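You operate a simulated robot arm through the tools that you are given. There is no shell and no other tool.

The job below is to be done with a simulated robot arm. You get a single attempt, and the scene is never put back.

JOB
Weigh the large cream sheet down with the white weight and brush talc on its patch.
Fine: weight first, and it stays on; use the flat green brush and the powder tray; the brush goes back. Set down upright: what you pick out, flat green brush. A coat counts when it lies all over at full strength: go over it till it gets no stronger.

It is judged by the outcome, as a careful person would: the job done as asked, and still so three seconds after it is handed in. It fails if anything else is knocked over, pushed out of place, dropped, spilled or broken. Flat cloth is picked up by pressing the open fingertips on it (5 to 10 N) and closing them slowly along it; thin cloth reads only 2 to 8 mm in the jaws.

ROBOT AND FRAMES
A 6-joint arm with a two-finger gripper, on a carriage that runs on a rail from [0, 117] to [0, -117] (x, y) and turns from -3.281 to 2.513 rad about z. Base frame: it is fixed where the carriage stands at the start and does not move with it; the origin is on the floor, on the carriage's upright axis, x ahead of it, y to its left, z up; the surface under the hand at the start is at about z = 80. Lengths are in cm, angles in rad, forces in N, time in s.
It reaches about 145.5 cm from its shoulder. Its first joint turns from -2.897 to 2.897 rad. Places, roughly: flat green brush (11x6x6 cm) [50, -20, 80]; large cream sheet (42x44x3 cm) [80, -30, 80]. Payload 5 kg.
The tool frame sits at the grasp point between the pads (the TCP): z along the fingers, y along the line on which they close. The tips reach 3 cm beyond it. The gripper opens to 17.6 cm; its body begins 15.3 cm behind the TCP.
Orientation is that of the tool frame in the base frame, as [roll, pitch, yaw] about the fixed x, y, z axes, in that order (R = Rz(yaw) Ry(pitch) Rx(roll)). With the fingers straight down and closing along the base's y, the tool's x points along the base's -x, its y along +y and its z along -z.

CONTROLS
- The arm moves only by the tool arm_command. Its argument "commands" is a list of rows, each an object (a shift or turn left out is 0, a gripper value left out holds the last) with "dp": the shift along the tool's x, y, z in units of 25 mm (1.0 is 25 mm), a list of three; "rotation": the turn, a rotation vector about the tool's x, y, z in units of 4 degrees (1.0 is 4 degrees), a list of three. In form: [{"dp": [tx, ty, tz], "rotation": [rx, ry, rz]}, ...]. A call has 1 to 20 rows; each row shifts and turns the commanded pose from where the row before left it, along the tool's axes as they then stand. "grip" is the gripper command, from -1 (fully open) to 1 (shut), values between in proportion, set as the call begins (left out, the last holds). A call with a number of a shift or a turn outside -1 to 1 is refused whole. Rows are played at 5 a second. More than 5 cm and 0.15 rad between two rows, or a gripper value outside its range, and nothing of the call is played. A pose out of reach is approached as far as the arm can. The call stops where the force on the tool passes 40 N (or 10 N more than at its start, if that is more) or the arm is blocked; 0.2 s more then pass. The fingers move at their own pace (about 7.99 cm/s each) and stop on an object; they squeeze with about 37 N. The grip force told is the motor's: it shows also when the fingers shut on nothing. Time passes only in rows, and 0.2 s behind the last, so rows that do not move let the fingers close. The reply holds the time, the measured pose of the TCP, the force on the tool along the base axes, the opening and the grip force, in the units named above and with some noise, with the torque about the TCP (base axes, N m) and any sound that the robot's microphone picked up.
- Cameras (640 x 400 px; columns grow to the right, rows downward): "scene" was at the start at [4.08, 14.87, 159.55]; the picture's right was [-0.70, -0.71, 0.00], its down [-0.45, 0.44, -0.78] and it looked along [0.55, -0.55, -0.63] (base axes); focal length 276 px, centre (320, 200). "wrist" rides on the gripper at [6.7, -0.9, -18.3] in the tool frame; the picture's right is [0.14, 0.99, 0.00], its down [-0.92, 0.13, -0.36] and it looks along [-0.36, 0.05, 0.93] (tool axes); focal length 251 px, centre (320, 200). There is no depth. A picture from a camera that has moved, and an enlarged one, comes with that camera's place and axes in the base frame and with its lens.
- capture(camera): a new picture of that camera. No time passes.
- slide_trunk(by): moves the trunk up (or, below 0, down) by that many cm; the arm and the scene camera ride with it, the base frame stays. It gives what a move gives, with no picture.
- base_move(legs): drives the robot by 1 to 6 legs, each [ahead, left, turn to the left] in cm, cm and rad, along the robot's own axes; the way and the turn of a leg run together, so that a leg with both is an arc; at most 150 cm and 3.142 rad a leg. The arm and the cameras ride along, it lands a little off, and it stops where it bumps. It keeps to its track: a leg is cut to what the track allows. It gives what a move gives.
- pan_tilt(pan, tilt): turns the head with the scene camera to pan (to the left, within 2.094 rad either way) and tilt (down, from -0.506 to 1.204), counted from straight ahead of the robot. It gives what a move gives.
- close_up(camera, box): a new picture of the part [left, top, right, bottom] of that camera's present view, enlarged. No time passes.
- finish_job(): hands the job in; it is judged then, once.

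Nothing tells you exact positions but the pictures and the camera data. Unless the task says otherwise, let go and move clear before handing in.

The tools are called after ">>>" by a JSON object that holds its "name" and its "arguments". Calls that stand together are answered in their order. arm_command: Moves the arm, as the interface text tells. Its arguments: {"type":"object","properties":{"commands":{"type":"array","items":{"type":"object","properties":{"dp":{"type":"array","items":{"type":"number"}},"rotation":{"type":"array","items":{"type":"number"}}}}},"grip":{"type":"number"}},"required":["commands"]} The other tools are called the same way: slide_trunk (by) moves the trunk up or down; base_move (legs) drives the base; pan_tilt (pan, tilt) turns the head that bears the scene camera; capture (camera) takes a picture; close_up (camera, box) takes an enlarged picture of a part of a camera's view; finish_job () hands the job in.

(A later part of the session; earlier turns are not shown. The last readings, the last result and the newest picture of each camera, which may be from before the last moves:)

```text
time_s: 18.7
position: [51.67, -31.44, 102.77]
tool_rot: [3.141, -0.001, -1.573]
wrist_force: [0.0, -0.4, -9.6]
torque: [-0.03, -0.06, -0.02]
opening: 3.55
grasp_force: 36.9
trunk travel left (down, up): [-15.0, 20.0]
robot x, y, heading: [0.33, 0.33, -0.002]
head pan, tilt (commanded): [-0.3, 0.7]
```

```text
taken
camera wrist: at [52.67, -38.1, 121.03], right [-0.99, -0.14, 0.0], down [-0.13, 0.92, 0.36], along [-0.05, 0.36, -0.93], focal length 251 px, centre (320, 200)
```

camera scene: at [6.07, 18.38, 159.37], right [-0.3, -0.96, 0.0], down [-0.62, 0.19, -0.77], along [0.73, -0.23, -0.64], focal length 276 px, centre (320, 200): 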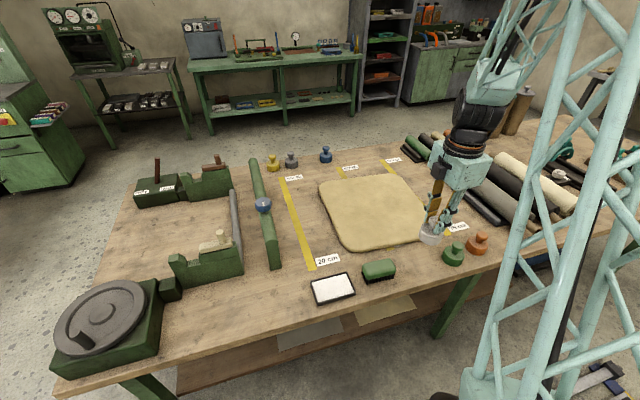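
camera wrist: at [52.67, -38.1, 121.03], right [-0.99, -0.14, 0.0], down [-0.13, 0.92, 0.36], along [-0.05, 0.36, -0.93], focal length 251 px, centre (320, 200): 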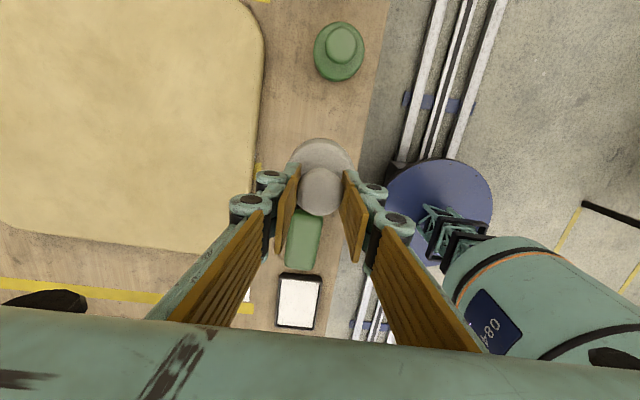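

The weight hangs securely (about 1 kg). Before placing it, I'll look once more at the faint dotted line that follows the sheet's rim, in case it marks something.

>>> {"name": "close_up", "arguments": {"camera": "scene", "box": [385, 235, 415, 252]}}

>>> {"name": "close_up", "arguments": {"camera": "scene", "box": [335, 225, 375, 253]}}

>>> {"name": "close_up", "arguments": {"camera": "wrist", "box": [160, 180, 270, 250]}}

>>> {"name": "close_up", "arguments": {"camera": "wrist", "box": [0, 0, 270, 190]}}

```text
16.00 times, centred on (400, 244) of scene
camera zoom: at [6.07, 18.38, 159.37], right [-0.3, -0.96, 0.0], down [-0.62, 0.19, -0.77], along [0.73, -0.23, -0.64], focal length 4407 px, centre (-960, -496)
```

zoom: 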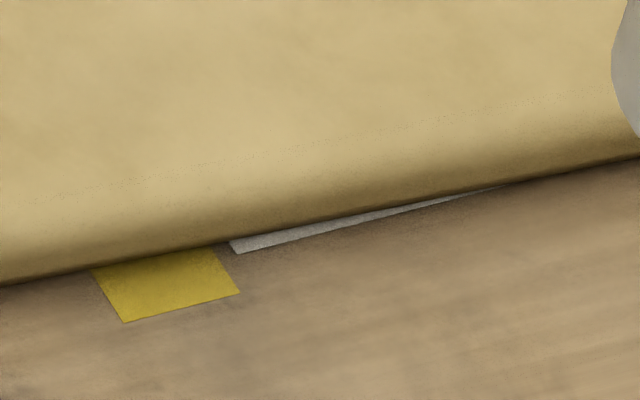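

```text
14.29 times, centred on (355, 239) of scene
camera zoom: at [6.07, 18.38, 159.37], right [-0.3, -0.96, 0.0], down [-0.62, 0.19, -0.77], along [0.73, -0.23, -0.64], focal length 3935 px, centre (-180, -357)
```

zoom: 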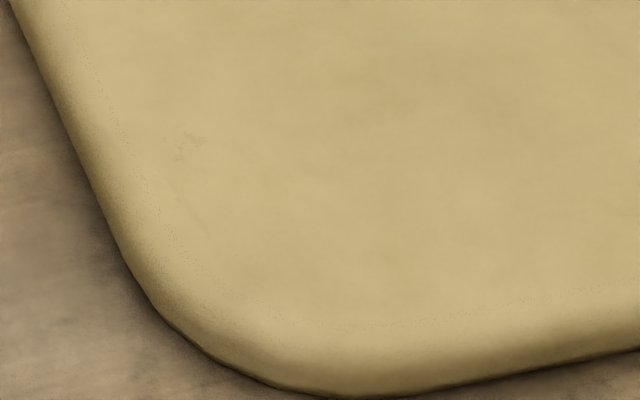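

```text
5.71 times, centred on (215, 215) of wrist
camera zoom: at [52.67, -38.1, 121.03], right [-0.99, -0.14, 0.0], down [-0.13, 0.92, 0.36], along [-0.05, 0.36, -0.93], focal length 1437 px, centre (920, 114)
```

zoom: 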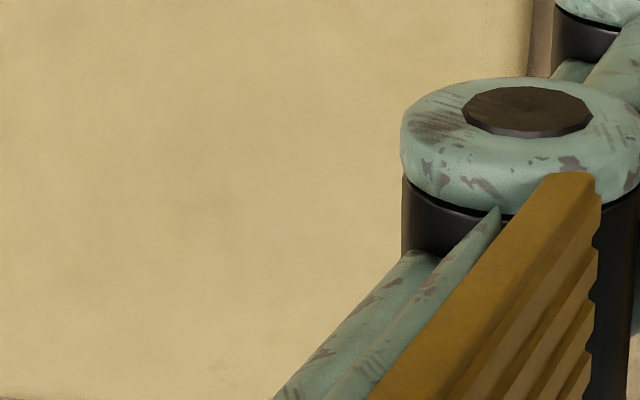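

```text
2.11 times, centred on (135, 95) of wrist
camera zoom: at [52.67, -38.1, 121.03], right [-0.99, -0.14, 0.0], down [-0.13, 0.92, 0.36], along [-0.05, 0.36, -0.93], focal length 529 px, centre (710, 421)
```

zoom: 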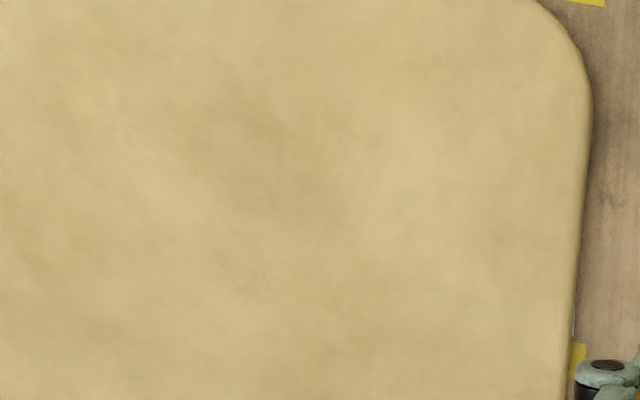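

That line is only shading at the rounded rim, so I have nothing to suggest a patch near a corner. I'll carry the weight to above the near-right corner of the sheet, at about [68,-43].

>>> {"name": "arm_command", "arguments": {"commands": [{"dp": [0.67, -0.93, 0]}, {"dp": [0.67, -0.93, 0]}, {"dp": [0.67, -0.93, 0]}, {"dp": [0.67, -0.93, 0]}, {"dp": [0.67, -0.93, 0]}, {"dp": [0.67, -0.93, 0]}, {"dp": [0.67, -0.93, 0]}, {}]}}

>>> {"name": "capture", "arguments": {"camera": "wrist"}}

>>> {"name": "capture", "arguments": {"camera": "scene"}}

```text
time_s: 20.5
position: [68.05, -43.41, 102.69]
tool_rot: [3.139, 0.001, -1.571]
wrist_force: [0.8, -1.3, -11.2]
torque: [0.03, 0.12, 0.05]
opening: 3.54
grasp_force: 37.5
trunk travel left (down, up): [-15.0, 20.0]
robot x, y, heading: [0.02, 0.02, 0.003]
head pan, tilt (commanded): [-0.3, 0.7]
```

```text
taken
camera wrist: at [68.94, -50.06, 120.96], right [-0.99, -0.14, 0.0], down [-0.13, 0.92, 0.36], along [-0.05, 0.36, -0.93], focal length 251 px, centre (320, 200)
```

wrist: 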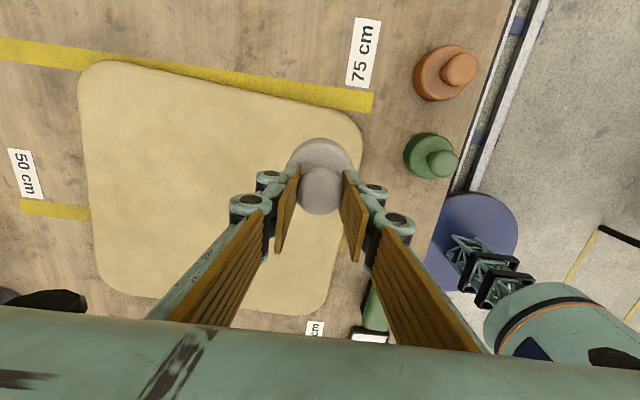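

```text
taken
camera scene: at [6.21, 18.32, 159.38], right [-0.3, -0.96, 0.0], down [-0.62, 0.19, -0.76], along [0.73, -0.23, -0.64], focal length 276 px, centre (320, 200)
```

scene: 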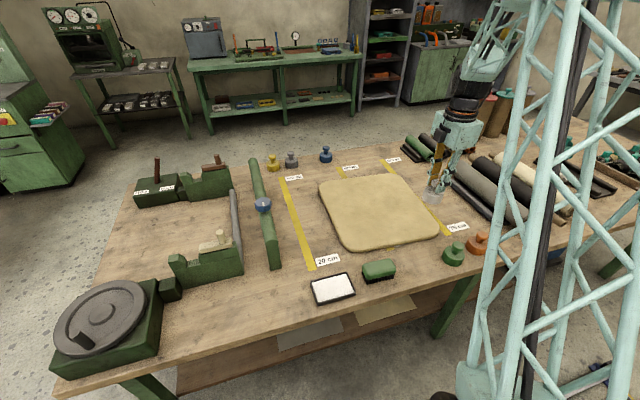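

The weight is over the near-right corner; I measure the sheet's near edge at x≈61.3 and its right edge at y≈-50.2. I'll shift a little further into the corner to about [66.7,-44.8], so more of the sheet stays free, and start down.

>>> {"name": "arm_command", "arguments": {"commands": [{"dp": [0.56, 0.54, 0]}, {"dp": [0, 0, 0.9]}, {"dp": [0, 0, 0.9]}, {"dp": [0, 0, 0.9]}, {"dp": [0, 0, 0.9]}, {"dp": [0, 0, 0.5]}, {}]}}

>>> {"name": "capture", "arguments": {"camera": "wrist"}}

>>> {"name": "close_up", "arguments": {"camera": "scene", "box": [370, 170, 480, 260]}}

```text
time_s: 22.1
position: [66.78, -44.65, 92.18]
tool_rot: [-3.141, 0.0, -1.571]
wrist_force: [0.5, -0.7, -10.6]
torque: [0.05, 0.01, 0.02]
opening: 3.56
grasp_force: 36.4
trunk travel left (down, up): [-15.0, 20.0]
robot x, y, heading: [0.02, -0.04, 0.001]
head pan, tilt (commanded): [-0.3, 0.7]
```

```text
taken
camera wrist: at [67.67, -51.43, 110.65], right [-0.99, -0.14, 0.0], down [-0.13, 0.92, 0.36], along [-0.05, 0.36, -0.93], focal length 251 px, centre (320, 200)
```

wrist: 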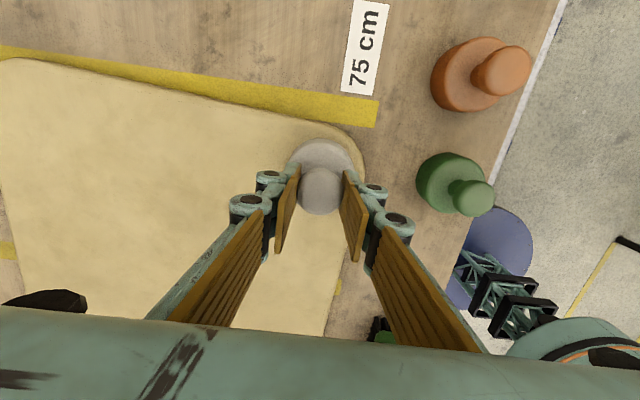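

```text
4.44 times, centred on (425, 215) of scene
camera zoom: at [6.17, 18.34, 159.38], right [-0.3, -0.96, 0.0], down [-0.62, 0.19, -0.76], along [0.73, -0.23, -0.64], focal length 1224 px, centre (-147, 133)
```

zoom: 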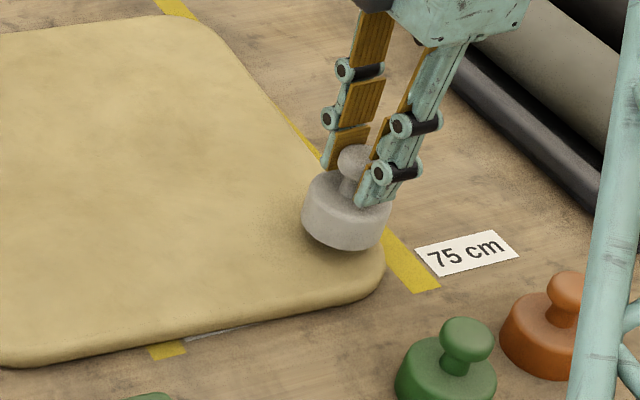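

The weight's shadow is just beneath it, so it's close to the surface. I'll lower it in small steps and watch the force.

>>> {"name": "arm_command", "arguments": {"commands": [{"dp": [0, 0, 0.2]}, {"dp": [0, 0, 0.15]}, {"dp": [0, 0, 0.1]}]}}

>>> {"name": "close_up", "arguments": {"camera": "scene", "box": [370, 170, 480, 260]}}

```text
time_s: 22.9
position: [66.78, -44.84, 91.1]
tool_rot: [3.14, -0.001, -1.573]
wrist_force: [0.5, -1.0, -9.9]
torque: [-0.02, 0.02, 0.03]
opening: 3.56
grasp_force: 36.7
trunk travel left (down, up): [-15.0, 20.0]
robot x, y, heading: [-0.08, -0.08, -0.002]
head pan, tilt (commanded): [-0.3, 0.7]
```

```text
4.44 times, centred on (425, 215) of scene
camera zoom: at [6.14, 18.35, 159.37], right [-0.3, -0.96, 0.0], down [-0.62, 0.19, -0.76], along [0.73, -0.23, -0.64], focal length 1224 px, centre (-147, 133)
```

zoom: 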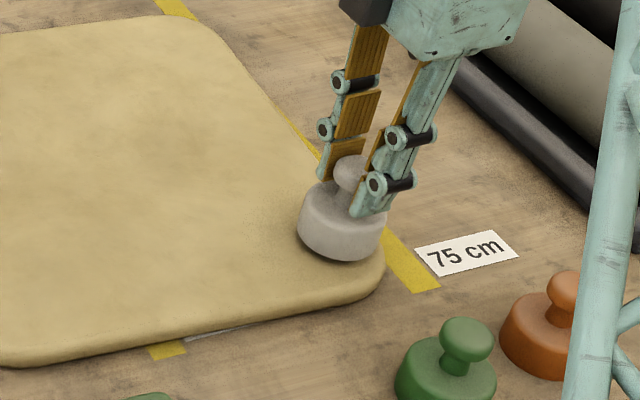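

>>> {"name": "arm_command", "arguments": {"commands": [{"dp": [0, 0, 0.1]}, {"dp": [0, 0, 0.08]}]}}

>>> {"name": "arm_command", "arguments": {"commands": [{"dp": [0, 0, 0.06]}, {}]}}

>>> {"name": "arm_command", "arguments": {"commands": [{"dp": [0, 0, 0.06]}, {}]}}

```text
time_s: 23.5
position: [66.79, -44.76, 90.84]
tool_rot: [-3.141, -0.001, -1.573]
wrist_force: [-0.2, -0.4, -11.2]
torque: [-0.01, 0.0, 0.0]
opening: 3.57
grasp_force: 37.4
trunk travel left (down, up): [-15.0, 20.0]
robot x, y, heading: [0.41, -0.07, -0.003]
head pan, tilt (commanded): [-0.3, 0.7]
```

```text
time_s: 24.1
position: [66.75, -44.78, 90.57]
tool_rot: [-3.141, 0.002, -1.573]
wrist_force: [-0.4, -0.7, -11.0]
torque: [-0.01, -0.01, -0.02]
opening: 3.56
grasp_force: 37.5
trunk travel left (down, up): [-15.0, 20.0]
robot x, y, heading: [0.06, -0.17, 0.004]
head pan, tilt (commanded): [-0.3, 0.7]
```

```text
time_s: 24.7
position: [66.82, -44.72, 90.54]
tool_rot: [-3.141, 0.001, -1.571]
wrist_force: [-0.7, 0.7, -10.6]
torque: [0.04, 0.0, 0.01]
opening: 3.56
grasp_force: 37.2
trunk travel left (down, up): [-15.0, 20.0]
robot x, y, heading: [-0.0, -0.15, -0.0]
head pan, tilt (commanded): [-0.3, 0.7]
```

There's no contact yet (bottom at about z=82.9). I'll continue in fine steps.

>>> {"name": "arm_command", "arguments": {"commands": [{"dp": [0, 0, 0.08]}, {}]}}

>>> {"name": "arm_command", "arguments": {"commands": [{"dp": [0, 0, 0.08]}, {}]}}

>>> {"name": "arm_command", "arguments": {"commands": [{"dp": [0, 0, 0.08]}, {}]}}

>>> {"name": "close_up", "arguments": {"camera": "scene", "box": [390, 190, 450, 250]}}

```text
time_s: 25.3
position: [66.72, -44.67, 90.23]
tool_rot: [-3.14, -0.001, -1.572]
wrist_force: [-0.3, 0.3, -9.9]
torque: [-0.02, 0.02, -0.05]
opening: 3.57
grasp_force: 37.1
trunk travel left (down, up): [-15.0, 20.0]
robot x, y, heading: [0.16, 0.04, -0.002]
head pan, tilt (commanded): [-0.3, 0.7]
```

```text
time_s: 25.9
position: [66.74, -44.8, 90.04]
tool_rot: [3.14, 0.001, -1.572]
wrist_force: [-1.7, -0.5, -7.7]
torque: [-0.09, 0.0, 0.0]
opening: 3.57
grasp_force: 37.1
trunk travel left (down, up): [-15.0, 20.0]
robot x, y, heading: [-0.17, 0.21, 0.004]
head pan, tilt (commanded): [-0.3, 0.7]
```

```text
time_s: 26.5
position: [66.8, -44.62, 89.98]
tool_rot: [-3.14, -0.002, -1.574]
wrist_force: [-3.2, 2.5, 20.8]
torque: [0.62, 0.1, -0.02]
opening: 3.54
grasp_force: 36.9
trunk travel left (down, up): [-15.0, 20.0]
robot x, y, heading: [-0.24, -0.02, -0.0]
head pan, tilt (commanded): [-0.3, 0.7]
```

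```text
6.67 times, centred on (420, 220) of scene
camera zoom: at [6.0, 18.45, 159.4], right [-0.3, -0.96, 0.0], down [-0.61, 0.19, -0.77], along [0.73, -0.23, -0.64], focal length 1836 px, centre (-347, 67)
```

zoom: 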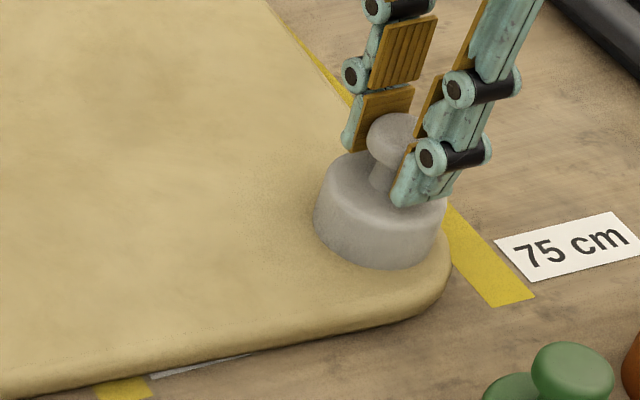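

The weight is resting on the sheet (top at about z=82.3, and quite firm). I'll ease the pressure slightly, then open the fingers slowly.

>>> {"name": "arm_command", "arguments": {"commands": [{"dp": [0, 0, -0.08]}, {}]}}

>>> {"name": "arm_command", "arguments": {"commands": [{}, {}, {}], "grip": 0.5}}

>>> {"name": "arm_command", "arguments": {"commands": [{}, {}, {}], "grip": 0.2}}

>>> {"name": "close_up", "arguments": {"camera": "scene", "box": [390, 190, 450, 250]}}

>>> {"name": "capture", "arguments": {"camera": "wrist"}}

```text
time_s: 27.1
position: [66.81, -44.75, 90.02]
tool_rot: [-3.141, 0.001, -1.573]
wrist_force: [1.9, -0.6, -0.1]
torque: [-0.33, -0.16, 0.06]
opening: 3.53
grasp_force: 37.5
trunk travel left (down, up): [-15.0, 20.0]
robot x, y, heading: [0.14, 0.14, 0.004]
head pan, tilt (commanded): [-0.3, 0.7]
```

```text
time_s: 27.9
position: [66.79, -44.68, 90.2]
tool_rot: [-3.139, 0.0, -1.573]
wrist_force: [-0.6, 0.6, -0.4]
torque: [0.04, 0.01, 0.01]
opening: 4.4
grasp_force: 0.0
trunk travel left (down, up): [-15.0, 20.0]
robot x, y, heading: [-0.09, -0.43, 0.003]
head pan, tilt (commanded): [-0.3, 0.7]
```

```text
time_s: 28.7
position: [66.82, -44.72, 90.3]
tool_rot: [3.141, -0.001, -1.573]
wrist_force: [-0.2, -0.4, 0.8]
torque: [0.01, 0.01, 0.0]
opening: 7.02
grasp_force: 0.1
trunk travel left (down, up): [-15.0, 20.0]
robot x, y, heading: [-0.33, 0.58, -0.001]
head pan, tilt (commanded): [-0.3, 0.7]
```

```text
6.67 times, centred on (420, 220) of scene
camera zoom: at [6.1, 18.38, 159.38], right [-0.3, -0.96, 0.0], down [-0.62, 0.19, -0.76], along [0.73, -0.23, -0.64], focal length 1836 px, centre (-347, 67)
```

zoom: 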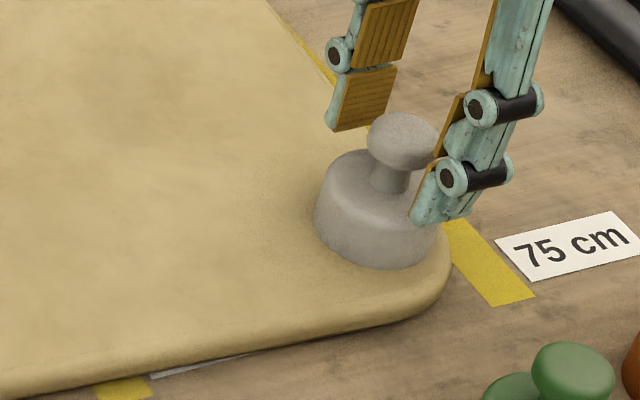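

```text
taken
camera wrist: at [67.69, -51.28, 108.46], right [-0.99, -0.14, 0.0], down [-0.13, 0.92, 0.36], along [-0.05, 0.36, -0.93], focal length 251 px, centre (320, 200)
```

wrist: 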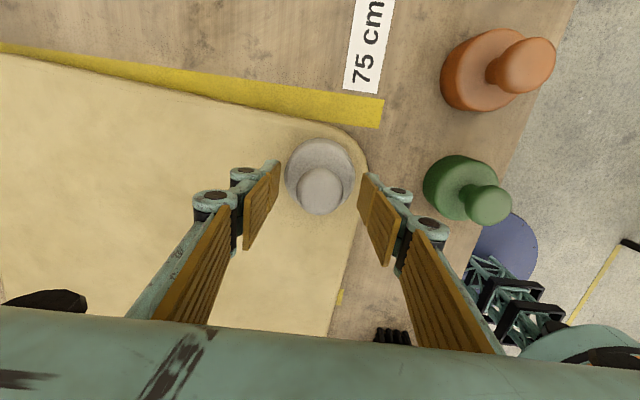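

The weight stands on the near-right corner of the sheet and the fingers are clear of it. I'll rise straight up and move over the brush, which I estimate is centred at about [52.3,-16.5] with its long axis along y.

>>> {"name": "arm_command", "arguments": {"commands": [{"dp": [0, 0, -0.5]}, {"dp": [0, 0, -1]}, {"dp": [0, 0, -1]}, {"dp": [0, 0, -1]}, {"dp": [0, 0, -1]}, {"dp": [0, 0, -1]}]}}

>>> {"name": "arm_command", "arguments": {"commands": [{"dp": [-1, 0.5, 0]}, {"dp": [-1, 0.5, 0]}, {"dp": [-1, 0.5, 0]}, {"dp": [-1, 0.5, 0]}, {"dp": [-1, 0.5, 0]}, {"dp": [-1, 0.5, 0]}, {"dp": [-1, 0.5, 0]}, {"dp": [-1, 0.5, 0]}, {"dp": [-1, 0.5, 0]}, {"dp": [-1, 0.5, 0]}, {"dp": [-1, 0.5, 0]}, {"dp": [-0.3, 0.3, 0]}]}}

>>> {"name": "capture", "arguments": {"camera": "wrist"}}

>>> {"name": "capture", "arguments": {"camera": "scene"}}

```text
time_s: 30.1
position: [66.69, -44.63, 103.64]
tool_rot: [3.141, -0.001, -1.572]
wrist_force: [-0.7, 0.1, 0.1]
torque: [0.02, 0.01, 0.01]
opening: 7.03
grasp_force: 0.1
trunk travel left (down, up): [-15.0, 20.0]
robot x, y, heading: [0.16, -0.09, -0.001]
head pan, tilt (commanded): [-0.3, 0.7]
```

```text
time_s: 32.7
position: [52.38, -16.47, 104.08]
tool_rot: [3.14, 0.0, -1.572]
wrist_force: [0.3, -0.5, -0.3]
torque: [0.01, 0.04, -0.02]
opening: 7.03
grasp_force: 0.0
trunk travel left (down, up): [-15.0, 20.0]
robot x, y, heading: [0.27, 0.04, 0.002]
head pan, tilt (commanded): [-0.3, 0.7]
```

```text
taken
camera wrist: at [53.22, -23.0, 122.24], right [-0.99, -0.14, 0.0], down [-0.13, 0.92, 0.36], along [-0.05, 0.36, -0.93], focal length 251 px, centre (320, 200)
```

wrist: 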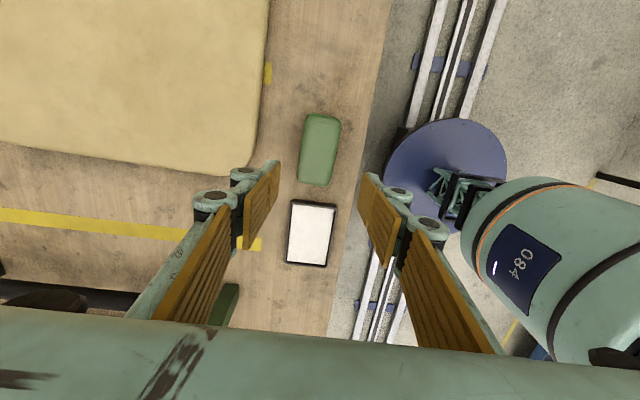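

```text
taken
camera scene: at [6.12, 18.39, 159.37], right [-0.3, -0.96, 0.0], down [-0.62, 0.19, -0.76], along [0.73, -0.23, -0.64], focal length 276 px, centre (320, 200)
```

scene: 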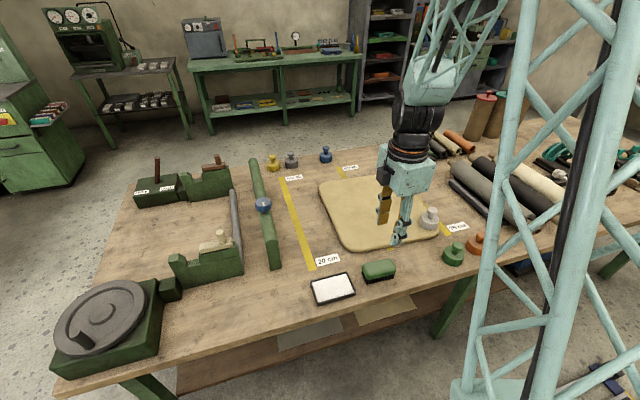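

The hand is above the brush. I'll zoom in on the brush and tray to measure their exact placement, including where the brush must go back.

>>> {"name": "close_up", "arguments": {"camera": "wrist", "box": [260, 100, 380, 200]}}

>>> {"name": "close_up", "arguments": {"camera": "wrist", "box": [260, 185, 380, 280]}}

>>> {"name": "close_up", "arguments": {"camera": "scene", "box": [350, 240, 410, 300]}}

>>> {"name": "close_up", "arguments": {"camera": "scene", "box": [300, 260, 365, 315]}}

```text
4.00 times, centred on (320, 150) of wrist
camera zoom: at [53.22, -23.0, 122.24], right [-0.99, -0.14, 0.0], down [-0.13, 0.92, 0.36], along [-0.05, 0.36, -0.93], focal length 1006 px, centre (320, 400)
```

zoom: 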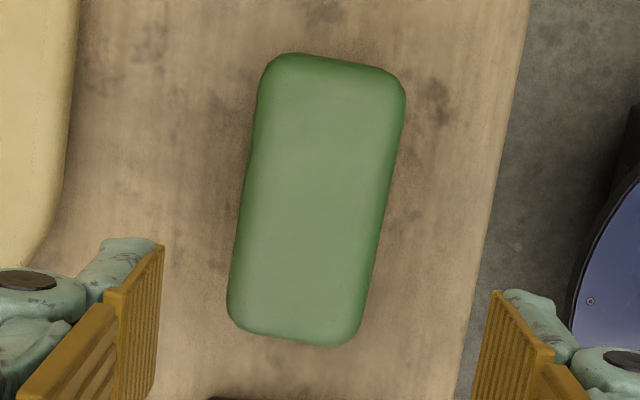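

```text
4.21 times, centred on (320, 232) of wrist
camera zoom: at [53.22, -23.0, 122.24], right [-0.99, -0.14, 0.0], down [-0.13, 0.92, 0.36], along [-0.05, 0.36, -0.93], focal length 1059 px, centre (320, 63)
```

zoom: 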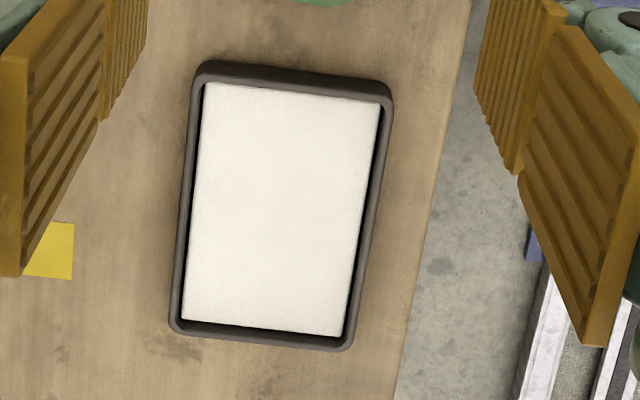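

```text
6.67 times, centred on (380, 270) of scene
camera zoom: at [6.12, 18.39, 159.37], right [-0.3, -0.96, 0.0], down [-0.62, 0.19, -0.76], along [0.73, -0.23, -0.64], focal length 1836 px, centre (-80, -267)
```

zoom: 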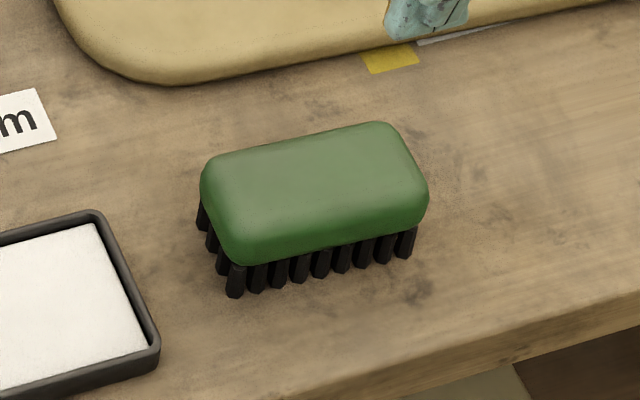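

```text
7.27 times, centred on (332, 288) of scene
camera zoom: at [6.12, 18.39, 159.37], right [-0.3, -0.96, 0.0], down [-0.62, 0.19, -0.76], along [0.73, -0.23, -0.64], focal length 2003 px, centre (229, -436)
```

zoom: 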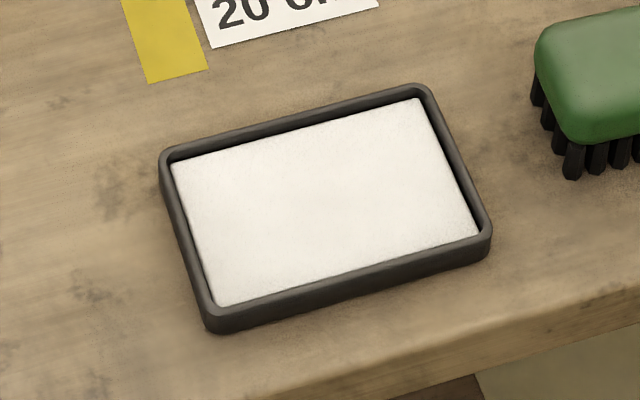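

I measure the brush centred at about [52.5,-16.1], aligned along y, about 10.5×5.5 cm and 4.4 cm tall. The tray is centred at about [51.9,0.0], with an inside of about 7×11.6 cm. I'll come down over the brush with the fingers 8 cm apart.

>>> {"name": "arm_command", "arguments": {"commands": [{"dp": [-0.14, -0.05, 0.9]}, {"dp": [0, 0, 0.9]}, {"dp": [0, 0, 0.9]}, {"dp": [0, 0, 0.9]}, {"dp": [0, 0, 0.9]}, {"dp": [0, 0, 0.9]}, {"dp": [0, 0, 0.9]}, {}], "grip": 0.09}}

>>> {"name": "capture", "arguments": {"camera": "wrist"}}

>>> {"name": "close_up", "arguments": {"camera": "scene", "box": [340, 220, 430, 300]}}

```text
time_s: 34.5
position: [52.49, -16.03, 88.06]
tool_rot: [-3.141, -0.002, -1.571]
wrist_force: [-0.3, -0.7, 0.1]
torque: [0.03, 0.14, -0.04]
opening: 8.0
grasp_force: 0.1
trunk travel left (down, up): [-15.0, 20.0]
robot x, y, heading: [0.03, 0.3, -0.003]
head pan, tilt (commanded): [-0.3, 0.7]
```

```text
taken
camera wrist: at [53.39, -22.7, 106.4], right [-0.99, -0.14, 0.0], down [-0.13, 0.92, 0.36], along [-0.05, 0.36, -0.93], focal length 251 px, centre (320, 200)
```

wrist: 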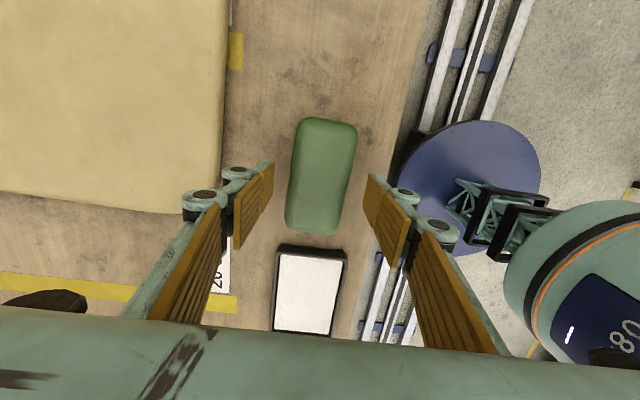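

```text
5.00 times, centred on (385, 260) of scene
camera zoom: at [6.17, 18.37, 159.37], right [-0.3, -0.96, 0.0], down [-0.62, 0.19, -0.76], along [0.73, -0.23, -0.64], focal length 1377 px, centre (-5, -100)
```

zoom: 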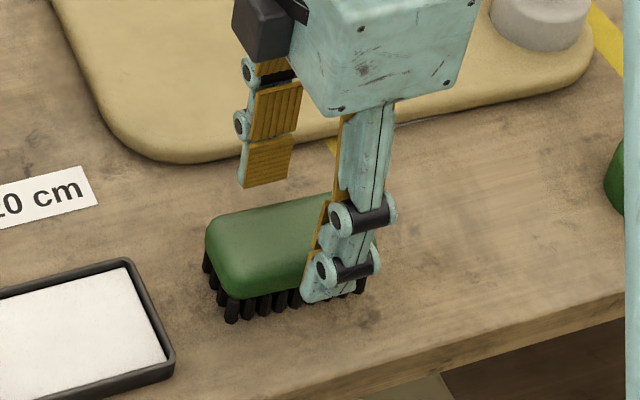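

The brush lies centred between the fingers. I'll go down to z≈84.5 and close on the handle's sides in stages.

>>> {"name": "arm_command", "arguments": {"commands": [{"dp": [0, 0, 0.7]}, {"dp": [0, 0, 0.72]}, {}]}}

>>> {"name": "arm_command", "arguments": {"commands": [{}, {}, {}], "grip": 0.28}}

>>> {"name": "close_up", "arguments": {"camera": "scene", "box": [340, 220, 430, 300]}}

>>> {"name": "capture", "arguments": {"camera": "wrist"}}

```text
time_s: 35.3
position: [52.48, -16.16, 84.57]
tool_rot: [3.141, -0.001, -1.571]
wrist_force: [0.8, -0.1, -0.2]
torque: [0.0, 0.12, 0.0]
opening: 8.03
grasp_force: 0.1
trunk travel left (down, up): [-15.0, 20.0]
robot x, y, heading: [0.01, 0.03, 0.0]
head pan, tilt (commanded): [-0.3, 0.7]
```

```text
time_s: 36.1
position: [52.5, -16.23, 84.62]
tool_rot: [-3.14, 0.0, -1.572]
wrist_force: [-0.3, 0.7, 0.3]
torque: [0.02, 0.0, 0.03]
opening: 6.35
grasp_force: 0.0
trunk travel left (down, up): [-15.0, 20.0]
robot x, y, heading: [-0.28, 0.11, -0.005]
head pan, tilt (commanded): [-0.3, 0.7]
```

```text
5.00 times, centred on (385, 260) of scene
camera zoom: at [6.11, 18.38, 159.37], right [-0.3, -0.96, 0.0], down [-0.62, 0.19, -0.76], along [0.73, -0.23, -0.64], focal length 1377 px, centre (-5, -100)
```

zoom: 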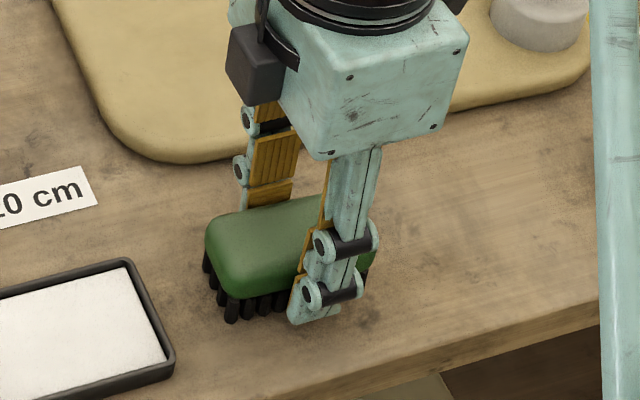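

```text
taken
camera wrist: at [53.37, -22.76, 102.85], right [-0.99, -0.14, 0.0], down [-0.13, 0.92, 0.36], along [-0.05, 0.36, -0.93], focal length 251 px, centre (320, 200)
```

wrist: 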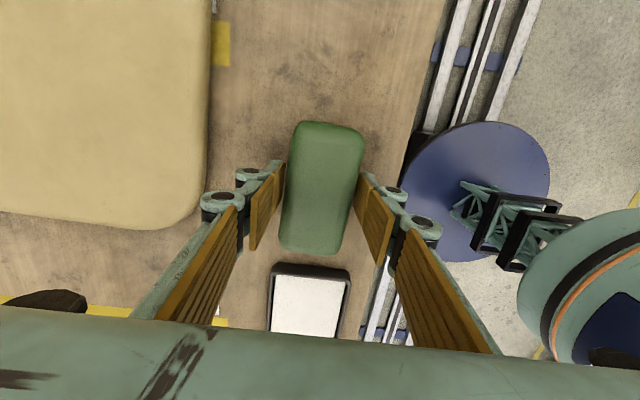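

The fingers are beside the handle. I'll close fully now.

>>> {"name": "arm_command", "arguments": {"commands": [{}, {}], "grip": 0.36}}

>>> {"name": "arm_command", "arguments": {"commands": [{}, {}, {}, {}], "grip": 1}}

>>> {"name": "close_up", "arguments": {"camera": "scene", "box": [340, 220, 430, 300]}}

```text
time_s: 36.7
position: [52.54, -16.08, 84.61]
tool_rot: [-3.14, 0.0, -1.572]
wrist_force: [0.9, -0.2, -0.3]
torque: [0.02, 0.01, 0.01]
opening: 5.62
grasp_force: 0.1
trunk travel left (down, up): [-15.0, 20.0]
robot x, y, heading: [-0.02, -0.13, 0.002]
head pan, tilt (commanded): [-0.3, 0.7]
```

```text
time_s: 37.7
position: [52.42, -16.16, 84.39]
tool_rot: [3.14, -0.001, -1.573]
wrist_force: [0.1, -1.1, 3.0]
torque: [-0.01, 0.0, 0.1]
opening: 5.28
grasp_force: 37.0
trunk travel left (down, up): [-15.0, 20.0]
robot x, y, heading: [-0.1, 0.45, -0.003]
head pan, tilt (commanded): [-0.3, 0.7]
```

```text
5.00 times, centred on (385, 260) of scene
camera zoom: at [6.09, 18.38, 159.38], right [-0.3, -0.96, 0.0], down [-0.62, 0.19, -0.77], along [0.73, -0.23, -0.64], focal length 1377 px, centre (-5, -100)
```

zoom: 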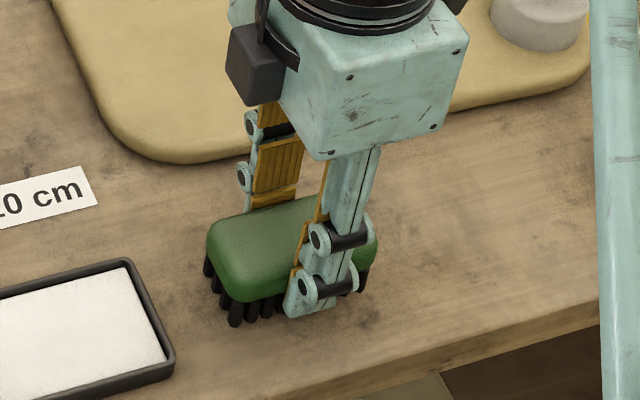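

The brush is gripped (opening 5.3 cm) with the TCP at [52.4,-16.2,84.4]; I'll remember that pose for putting it back. Next I'll lift it and carry it over the tray.

>>> {"name": "arm_command", "arguments": {"commands": [{"dp": [0, 0, -0.3]}, {"dp": [0, 0, -0.8]}, {"dp": [0, 0, -1]}, {"dp": [0, 0, -1]}, {"dp": [0, 0, -0.9]}, {}]}}

>>> {"name": "close_up", "arguments": {"camera": "scene", "box": [340, 200, 450, 300]}}

>>> {"name": "arm_command", "arguments": {"commands": [{"dp": [-0.8, 0.03, 0]}, {"dp": [-0.8, 0.03, 0]}, {"dp": [-0.8, 0.03, 0]}, {"dp": [-0.8, 0.03, 0]}, {"dp": [-0.8, 0.03, 0]}, {"dp": [-0.8, 0.03, 0]}, {"dp": [-0.8, 0.03, 0]}, {"dp": [-0.8, 0.0, 0]}, {}]}}

>>> {"name": "capture", "arguments": {"camera": "wrist"}}

>>> {"name": "close_up", "arguments": {"camera": "scene", "box": [290, 210, 420, 315]}}

```text
time_s: 39.1
position: [52.33, -16.2, 94.59]
tool_rot: [-3.141, 0.0, -1.571]
wrist_force: [-1.5, 0.7, -0.5]
torque: [0.0, -0.11, 0.04]
opening: 5.25
grasp_force: 37.1
trunk travel left (down, up): [-15.0, 20.0]
robot x, y, heading: [-0.04, -0.24, 0.003]
head pan, tilt (commanded): [-0.3, 0.7]
```

```text
4.00 times, centred on (395, 250) of scene
camera zoom: at [6.04, 18.39, 159.37], right [-0.3, -0.96, 0.0], down [-0.61, 0.19, -0.77], along [0.73, -0.23, -0.64], focal length 1102 px, centre (20, 0)
```

zoom: 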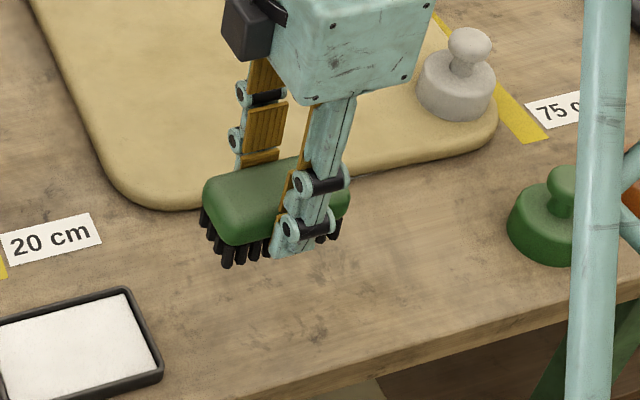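

```text
time_s: 41.1
position: [51.76, -0.25, 94.5]
tool_rot: [3.14, 0.0, -1.572]
wrist_force: [0.1, 0.1, -1.1]
torque: [-0.09, -0.03, -0.01]
opening: 5.25
grasp_force: 36.9
trunk travel left (down, up): [-15.0, 20.0]
robot x, y, heading: [-0.13, 0.06, -0.001]
head pan, tilt (commanded): [-0.3, 0.7]
```

```text
taken
camera wrist: at [52.65, -6.83, 112.94], right [-0.99, -0.14, 0.0], down [-0.13, 0.92, 0.36], along [-0.05, 0.36, -0.93], focal length 251 px, centre (320, 200)
```

wrist: 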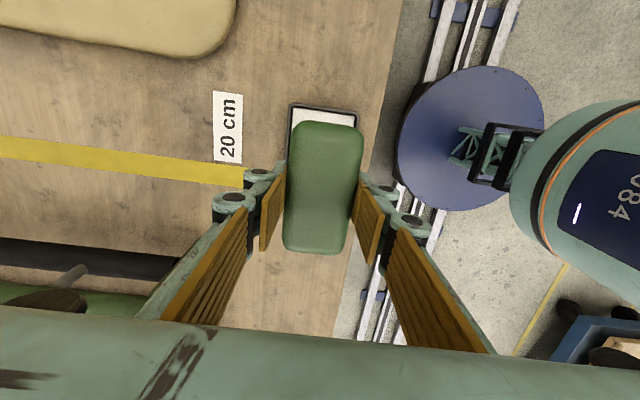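

```text
3.81 times, centred on (355, 262) of scene
camera zoom: at [6.1, 18.41, 159.37], right [-0.3, -0.96, 0.0], down [-0.62, 0.19, -0.77], along [0.73, -0.23, -0.64], focal length 1049 px, centre (187, -38)
```

zoom: 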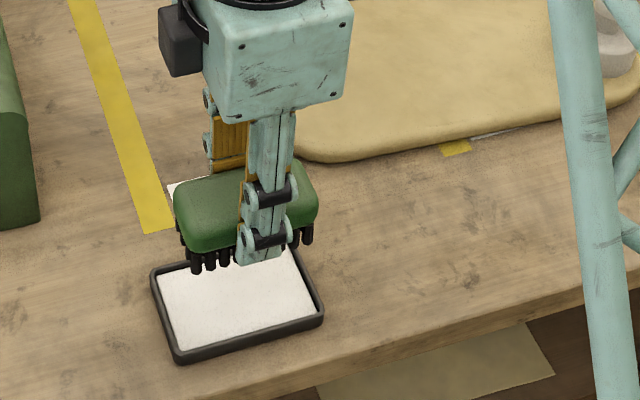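

The brush is over the tray. I'll lower it to just above the powder, then press in gently with small steps, keeping the fingertips above the rim.

>>> {"name": "arm_command", "arguments": {"commands": [{"dp": [0, -0.05, 0.9]}, {"dp": [0, 0, 0.9]}, {"dp": [0, 0, 0.9]}, {"dp": [0, 0, 0.5]}, {}]}}

>>> {"name": "close_up", "arguments": {"camera": "scene", "box": [290, 240, 380, 315]}}

>>> {"name": "capture", "arguments": {"camera": "wrist"}}

```text
time_s: 42.3
position: [51.99, -0.11, 86.6]
tool_rot: [-3.141, -0.002, -1.572]
wrist_force: [1.5, -0.2, -1.6]
torque: [0.01, 0.04, 0.01]
opening: 5.24
grasp_force: 36.9
trunk travel left (down, up): [-15.0, 20.0]
robot x, y, heading: [-0.12, -0.12, 0.004]
head pan, tilt (commanded): [-0.3, 0.7]
```

```text
5.33 times, centred on (335, 278) of scene
camera zoom: at [6.14, 18.38, 159.38], right [-0.3, -0.96, 0.0], down [-0.62, 0.19, -0.76], along [0.73, -0.23, -0.64], focal length 1469 px, centre (240, -213)
```

zoom: 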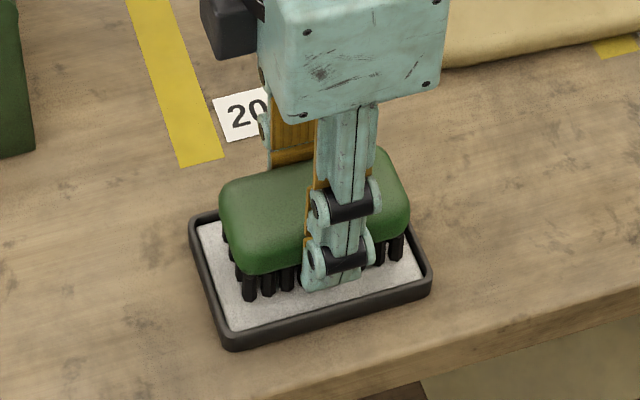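

```text
taken
camera wrist: at [52.89, -6.73, 104.89], right [-0.99, -0.14, 0.0], down [-0.13, 0.92, 0.36], along [-0.05, 0.36, -0.93], focal length 251 px, centre (320, 200)
```

wrist: 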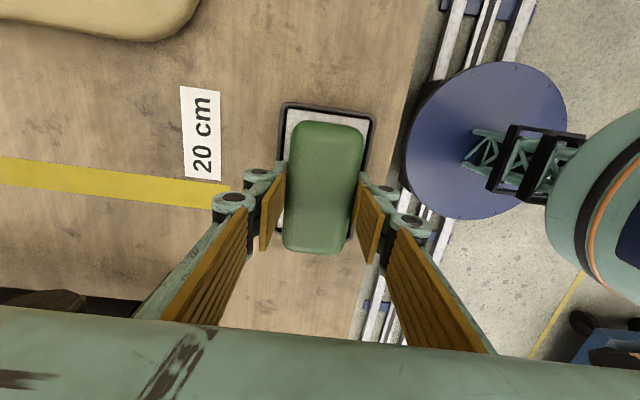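

>>> {"name": "arm_command", "arguments": {"commands": [{"dp": [0, 0, 0.15]}, {"dp": [0, 0, 0.1]}, {}]}}

>>> {"name": "arm_command", "arguments": {"commands": [{"dp": [0, 0, 0.1]}, {}]}}

>>> {"name": "close_up", "arguments": {"camera": "scene", "box": [290, 240, 380, 315]}}

```text
time_s: 43.1
position: [52.02, -0.08, 86.0]
tool_rot: [-3.14, 0.0, -1.572]
wrist_force: [-1.5, -1.1, 18.2]
torque: [-0.04, 0.13, 0.01]
opening: 5.27
grasp_force: 37.2
trunk travel left (down, up): [-15.0, 20.0]
robot x, y, heading: [0.04, -0.12, 0.0]
head pan, tilt (commanded): [-0.3, 0.7]
```

```text
time_s: 43.7
position: [52.0, -0.16, 85.7]
tool_rot: [-3.138, 0.0, -1.573]
wrist_force: [2.1, -0.7, 27.6]
torque: [0.01, -0.03, -0.06]
opening: 5.25
grasp_force: 37.2
trunk travel left (down, up): [-15.0, 20.0]
robot x, y, heading: [0.14, 0.2, 0.003]
head pan, tilt (commanded): [-0.3, 0.7]
```

```text
5.33 times, centred on (335, 278) of scene
camera zoom: at [6.02, 18.37, 159.39], right [-0.3, -0.96, 0.0], down [-0.61, 0.19, -0.77], along [0.73, -0.23, -0.64], focal length 1469 px, centre (240, -213)
```

zoom: 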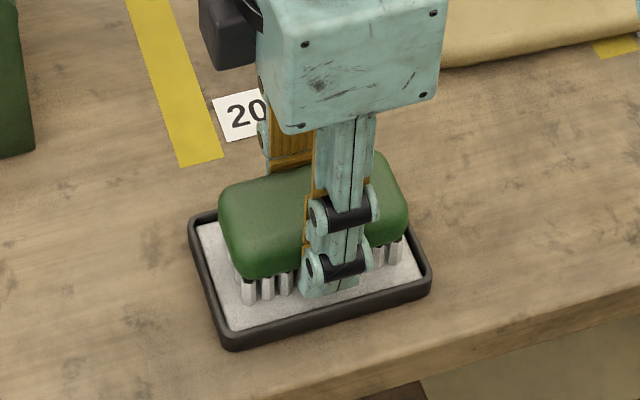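

The bristles have turned white, so the brush has taken up powder. I'll lift it clear and carry it over the middle of the sheet.

>>> {"name": "arm_command", "arguments": {"commands": [{"dp": [0, 0, -0.3]}, {"dp": [0, 0, -0.6]}, {"dp": [0, 0, -1]}, {"dp": [0, 0, -1]}, {}]}}

>>> {"name": "close_up", "arguments": {"camera": "scene", "box": [290, 220, 400, 315]}}

>>> {"name": "arm_command", "arguments": {"commands": [{"dp": [0.92, -0.95, 0]}, {"dp": [0.92, -0.95, 0]}, {"dp": [0.92, -0.95, 0]}, {"dp": [0.92, -0.95, 0]}, {"dp": [0.92, -0.95, 0]}, {"dp": [0.92, -0.95, 0]}, {"dp": [0.92, -0.95, 0]}, {"dp": [0.92, -0.95, 0]}, {"dp": [0.92, -0.95, 0]}, {"dp": [0.92, -0.95, 0]}, {"dp": [0.92, -0.95, 0]}, {"dp": [0.92, -0.95, 0]}, {"dp": [0.92, -0.95, 0]}]}}

>>> {"name": "capture", "arguments": {"camera": "wrist"}}

>>> {"name": "capture", "arguments": {"camera": "scene"}}

```text
time_s: 44.9
position: [51.96, 0.04, 92.91]
tool_rot: [3.141, 0.0, -1.572]
wrist_force: [-1.5, 0.4, -0.7]
torque: [-0.04, -0.16, -0.04]
opening: 5.25
grasp_force: 37.5
trunk travel left (down, up): [-15.0, 20.0]
robot x, y, heading: [-0.27, 0.08, -0.004]
head pan, tilt (commanded): [-0.3, 0.7]
```

```text
4.21 times, centred on (345, 268) of scene
camera zoom: at [6.0, 18.38, 159.38], right [-0.3, -0.96, 0.0], down [-0.61, 0.19, -0.77], along [0.73, -0.23, -0.64], focal length 1160 px, centre (215, -84)
```

zoom: 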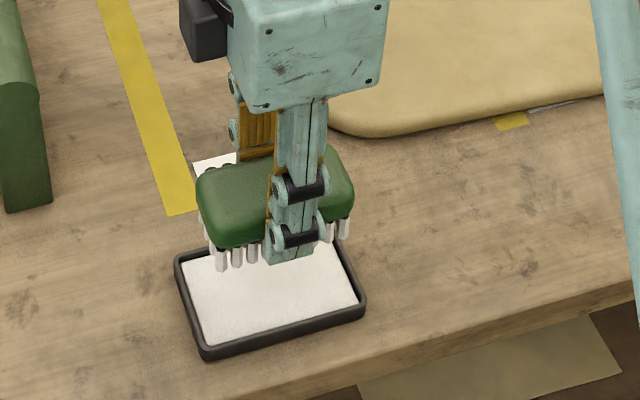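

```text
time_s: 47.7
position: [83.03, -30.16, 92.94]
tool_rot: [-3.142, 0.001, -1.572]
wrist_force: [-2.0, 0.6, -1.9]
torque: [-0.04, -0.1, 0.01]
opening: 5.22
grasp_force: 37.4
trunk travel left (down, up): [-15.0, 20.0]
robot x, y, heading: [0.39, 0.04, -0.004]
head pan, tilt (commanded): [-0.3, 0.7]
```

```text
taken
camera wrist: at [83.94, -36.79, 111.19], right [-0.99, -0.14, 0.0], down [-0.13, 0.92, 0.36], along [-0.05, 0.36, -0.93], focal length 251 px, centre (320, 200)
```

wrist: 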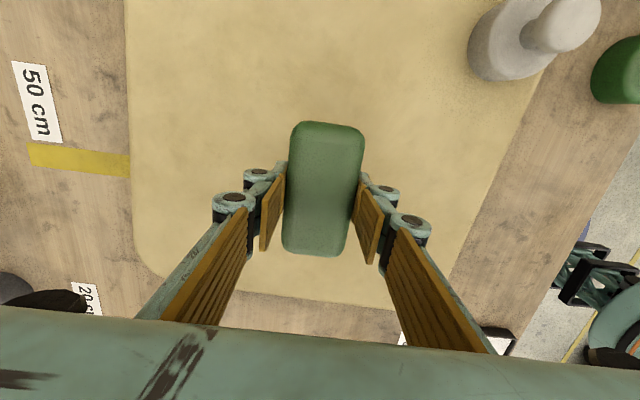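

```text
taken
camera scene: at [6.05, 18.4, 159.37], right [-0.3, -0.96, 0.0], down [-0.62, 0.19, -0.77], along [0.73, -0.23, -0.64], focal length 276 px, centre (320, 200)
```

scene: 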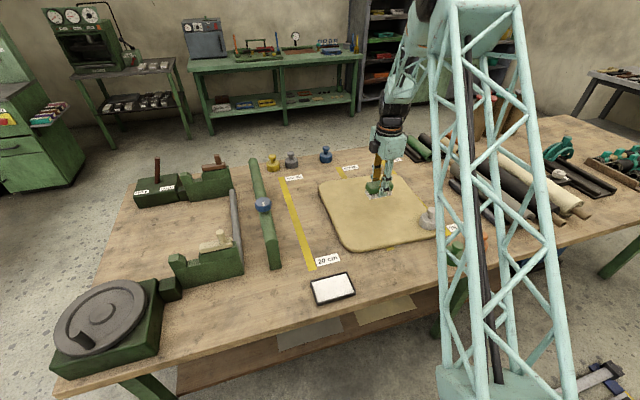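

The loaded brush is over the sheet's middle. I'll lower it to light contact.

>>> {"name": "arm_command", "arguments": {"commands": [{"dp": [0, 0, 0.9]}, {"dp": [0, 0, 0.9]}, {"dp": [0, 0, 0.4]}, {}]}}

>>> {"name": "arm_command", "arguments": {"commands": [{"dp": [0, 0, 0.1]}, {}]}}

>>> {"name": "arm_command", "arguments": {"commands": [{"dp": [0, 0, 0.08]}, {}]}}

```text
time_s: 48.7
position: [82.88, -30.22, 87.45]
tool_rot: [-3.141, 0.001, -1.574]
wrist_force: [-0.1, -0.8, -1.4]
torque: [0.03, 0.04, -0.02]
opening: 5.23
grasp_force: 37.2
trunk travel left (down, up): [-15.0, 20.0]
robot x, y, heading: [-0.11, -0.07, 0.0]
head pan, tilt (commanded): [-0.3, 0.7]
```

```text
time_s: 49.3
position: [82.91, -30.07, 87.17]
tool_rot: [3.141, 0.001, -1.573]
wrist_force: [-0.4, -0.5, -0.6]
torque: [-0.01, 0.01, -0.04]
opening: 5.26
grasp_force: 37.3
trunk travel left (down, up): [-15.0, 20.0]
robot x, y, heading: [0.25, -0.02, -0.001]
head pan, tilt (commanded): [-0.3, 0.7]
```

```text
time_s: 49.9
position: [82.91, -30.23, 87.13]
tool_rot: [-3.14, 0.0, -1.573]
wrist_force: [0.3, -0.2, -1.6]
torque: [0.01, 0.05, -0.01]
opening: 5.22
grasp_force: 36.8
trunk travel left (down, up): [-15.0, 20.0]
robot x, y, heading: [-0.1, 0.22, -0.0]
head pan, tilt (commanded): [-0.3, 0.7]
```

>>> {"name": "arm_command", "arguments": {"commands": [{"dp": [0, 0, 0.08]}, {}]}}

>>> {"name": "arm_command", "arguments": {"commands": [{"dp": [0, 0, 0.06]}, {}]}}

>>> {"name": "close_up", "arguments": {"camera": "scene", "box": [320, 150, 440, 250]}}

```text
time_s: 50.5
position: [82.83, -30.05, 86.76]
tool_rot: [-3.141, 0.0, -1.572]
wrist_force: [0.6, -0.4, -2.7]
torque: [0.0, 0.03, 0.0]
opening: 5.25
grasp_force: 37.2
trunk travel left (down, up): [-15.0, 20.0]
robot x, y, heading: [-0.09, -0.15, 0.001]
head pan, tilt (commanded): [-0.3, 0.7]
```

```text
time_s: 51.1
position: [82.91, -30.2, 86.67]
tool_rot: [-3.141, 0.0, -1.573]
wrist_force: [0.4, 0.9, 3.9]
torque: [0.07, -0.11, 0.02]
opening: 5.24
grasp_force: 37.1
trunk travel left (down, up): [-15.0, 20.0]
robot x, y, heading: [-0.15, 0.2, 0.001]
head pan, tilt (commanded): [-0.3, 0.7]
```

```text
4.00 times, centred on (380, 200) of scene
camera zoom: at [6.08, 18.39, 159.38], right [-0.3, -0.96, 0.0], down [-0.62, 0.19, -0.77], along [0.73, -0.23, -0.64], focal length 1102 px, centre (80, 200)
```

zoom: 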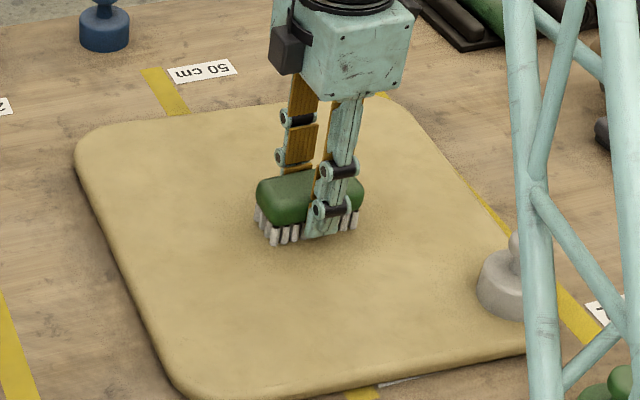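

The bristles touch lightly at TCP z≈86.7 (about 5 N). I'll make one short test stroke away from me, then lift and look at the mark.

>>> {"name": "arm_command", "arguments": {"commands": [{"dp": [0, 0, 0.05]}, {"dp": [0, -0.5, 0]}, {"dp": [0, -0.5, 0]}, {"dp": [0, -0.5, 0]}, {"dp": [0, -0.5, 0]}]}}

>>> {"name": "arm_command", "arguments": {"commands": [{"dp": [0, 0, -0.5]}, {"dp": [0, 0, -1]}, {"dp": [1, 0, -0.5]}, {"dp": [1, 0, 0]}, {"dp": [1, 0, 0]}]}}

>>> {"name": "capture", "arguments": {"camera": "wrist"}}

>>> {"name": "close_up", "arguments": {"camera": "scene", "box": [310, 160, 450, 260]}}

```text
time_s: 52.3
position: [87.76, -29.99, 86.63]
tool_rot: [-3.141, -0.002, -1.574]
wrist_force: [-6.2, -0.6, 9.2]
torque: [-0.15, 0.27, 0.01]
opening: 5.23
grasp_force: 37.2
trunk travel left (down, up): [-15.0, 20.0]
robot x, y, heading: [0.41, 0.08, -0.002]
head pan, tilt (commanded): [-0.3, 0.7]
```

```text
time_s: 53.5
position: [88.07, -37.69, 91.57]
tool_rot: [-3.141, 0.0, -1.574]
wrist_force: [-0.3, 0.6, -1.6]
torque: [0.01, 0.0, -0.02]
opening: 5.24
grasp_force: 36.9
trunk travel left (down, up): [-15.0, 20.0]
robot x, y, heading: [0.19, 0.22, 0.001]
head pan, tilt (commanded): [-0.3, 0.7]
```

```text
taken
camera wrist: at [88.97, -44.22, 109.81], right [-0.99, -0.14, 0.0], down [-0.13, 0.92, 0.36], along [-0.05, 0.36, -0.93], focal length 251 px, centre (320, 200)
```

wrist: 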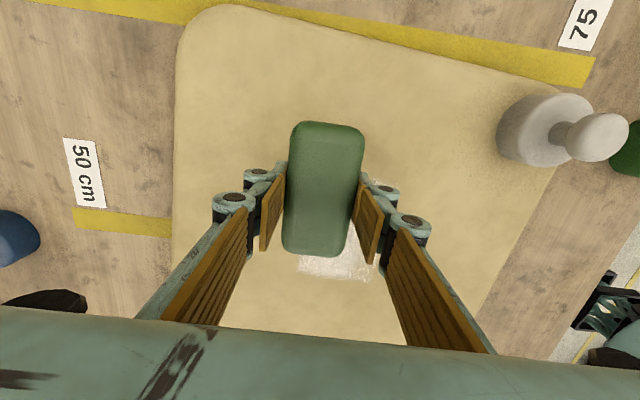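

```text
4.00 times, centred on (380, 210) of scene
camera zoom: at [6.12, 18.38, 159.37], right [-0.3, -0.96, 0.0], down [-0.62, 0.19, -0.76], along [0.73, -0.23, -0.64], focal length 1102 px, centre (80, 160)
```

zoom: 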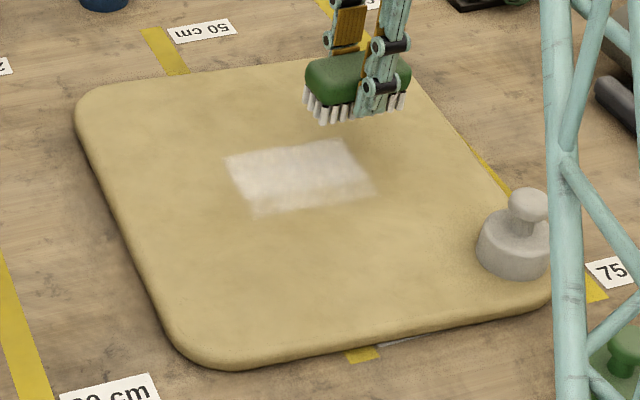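

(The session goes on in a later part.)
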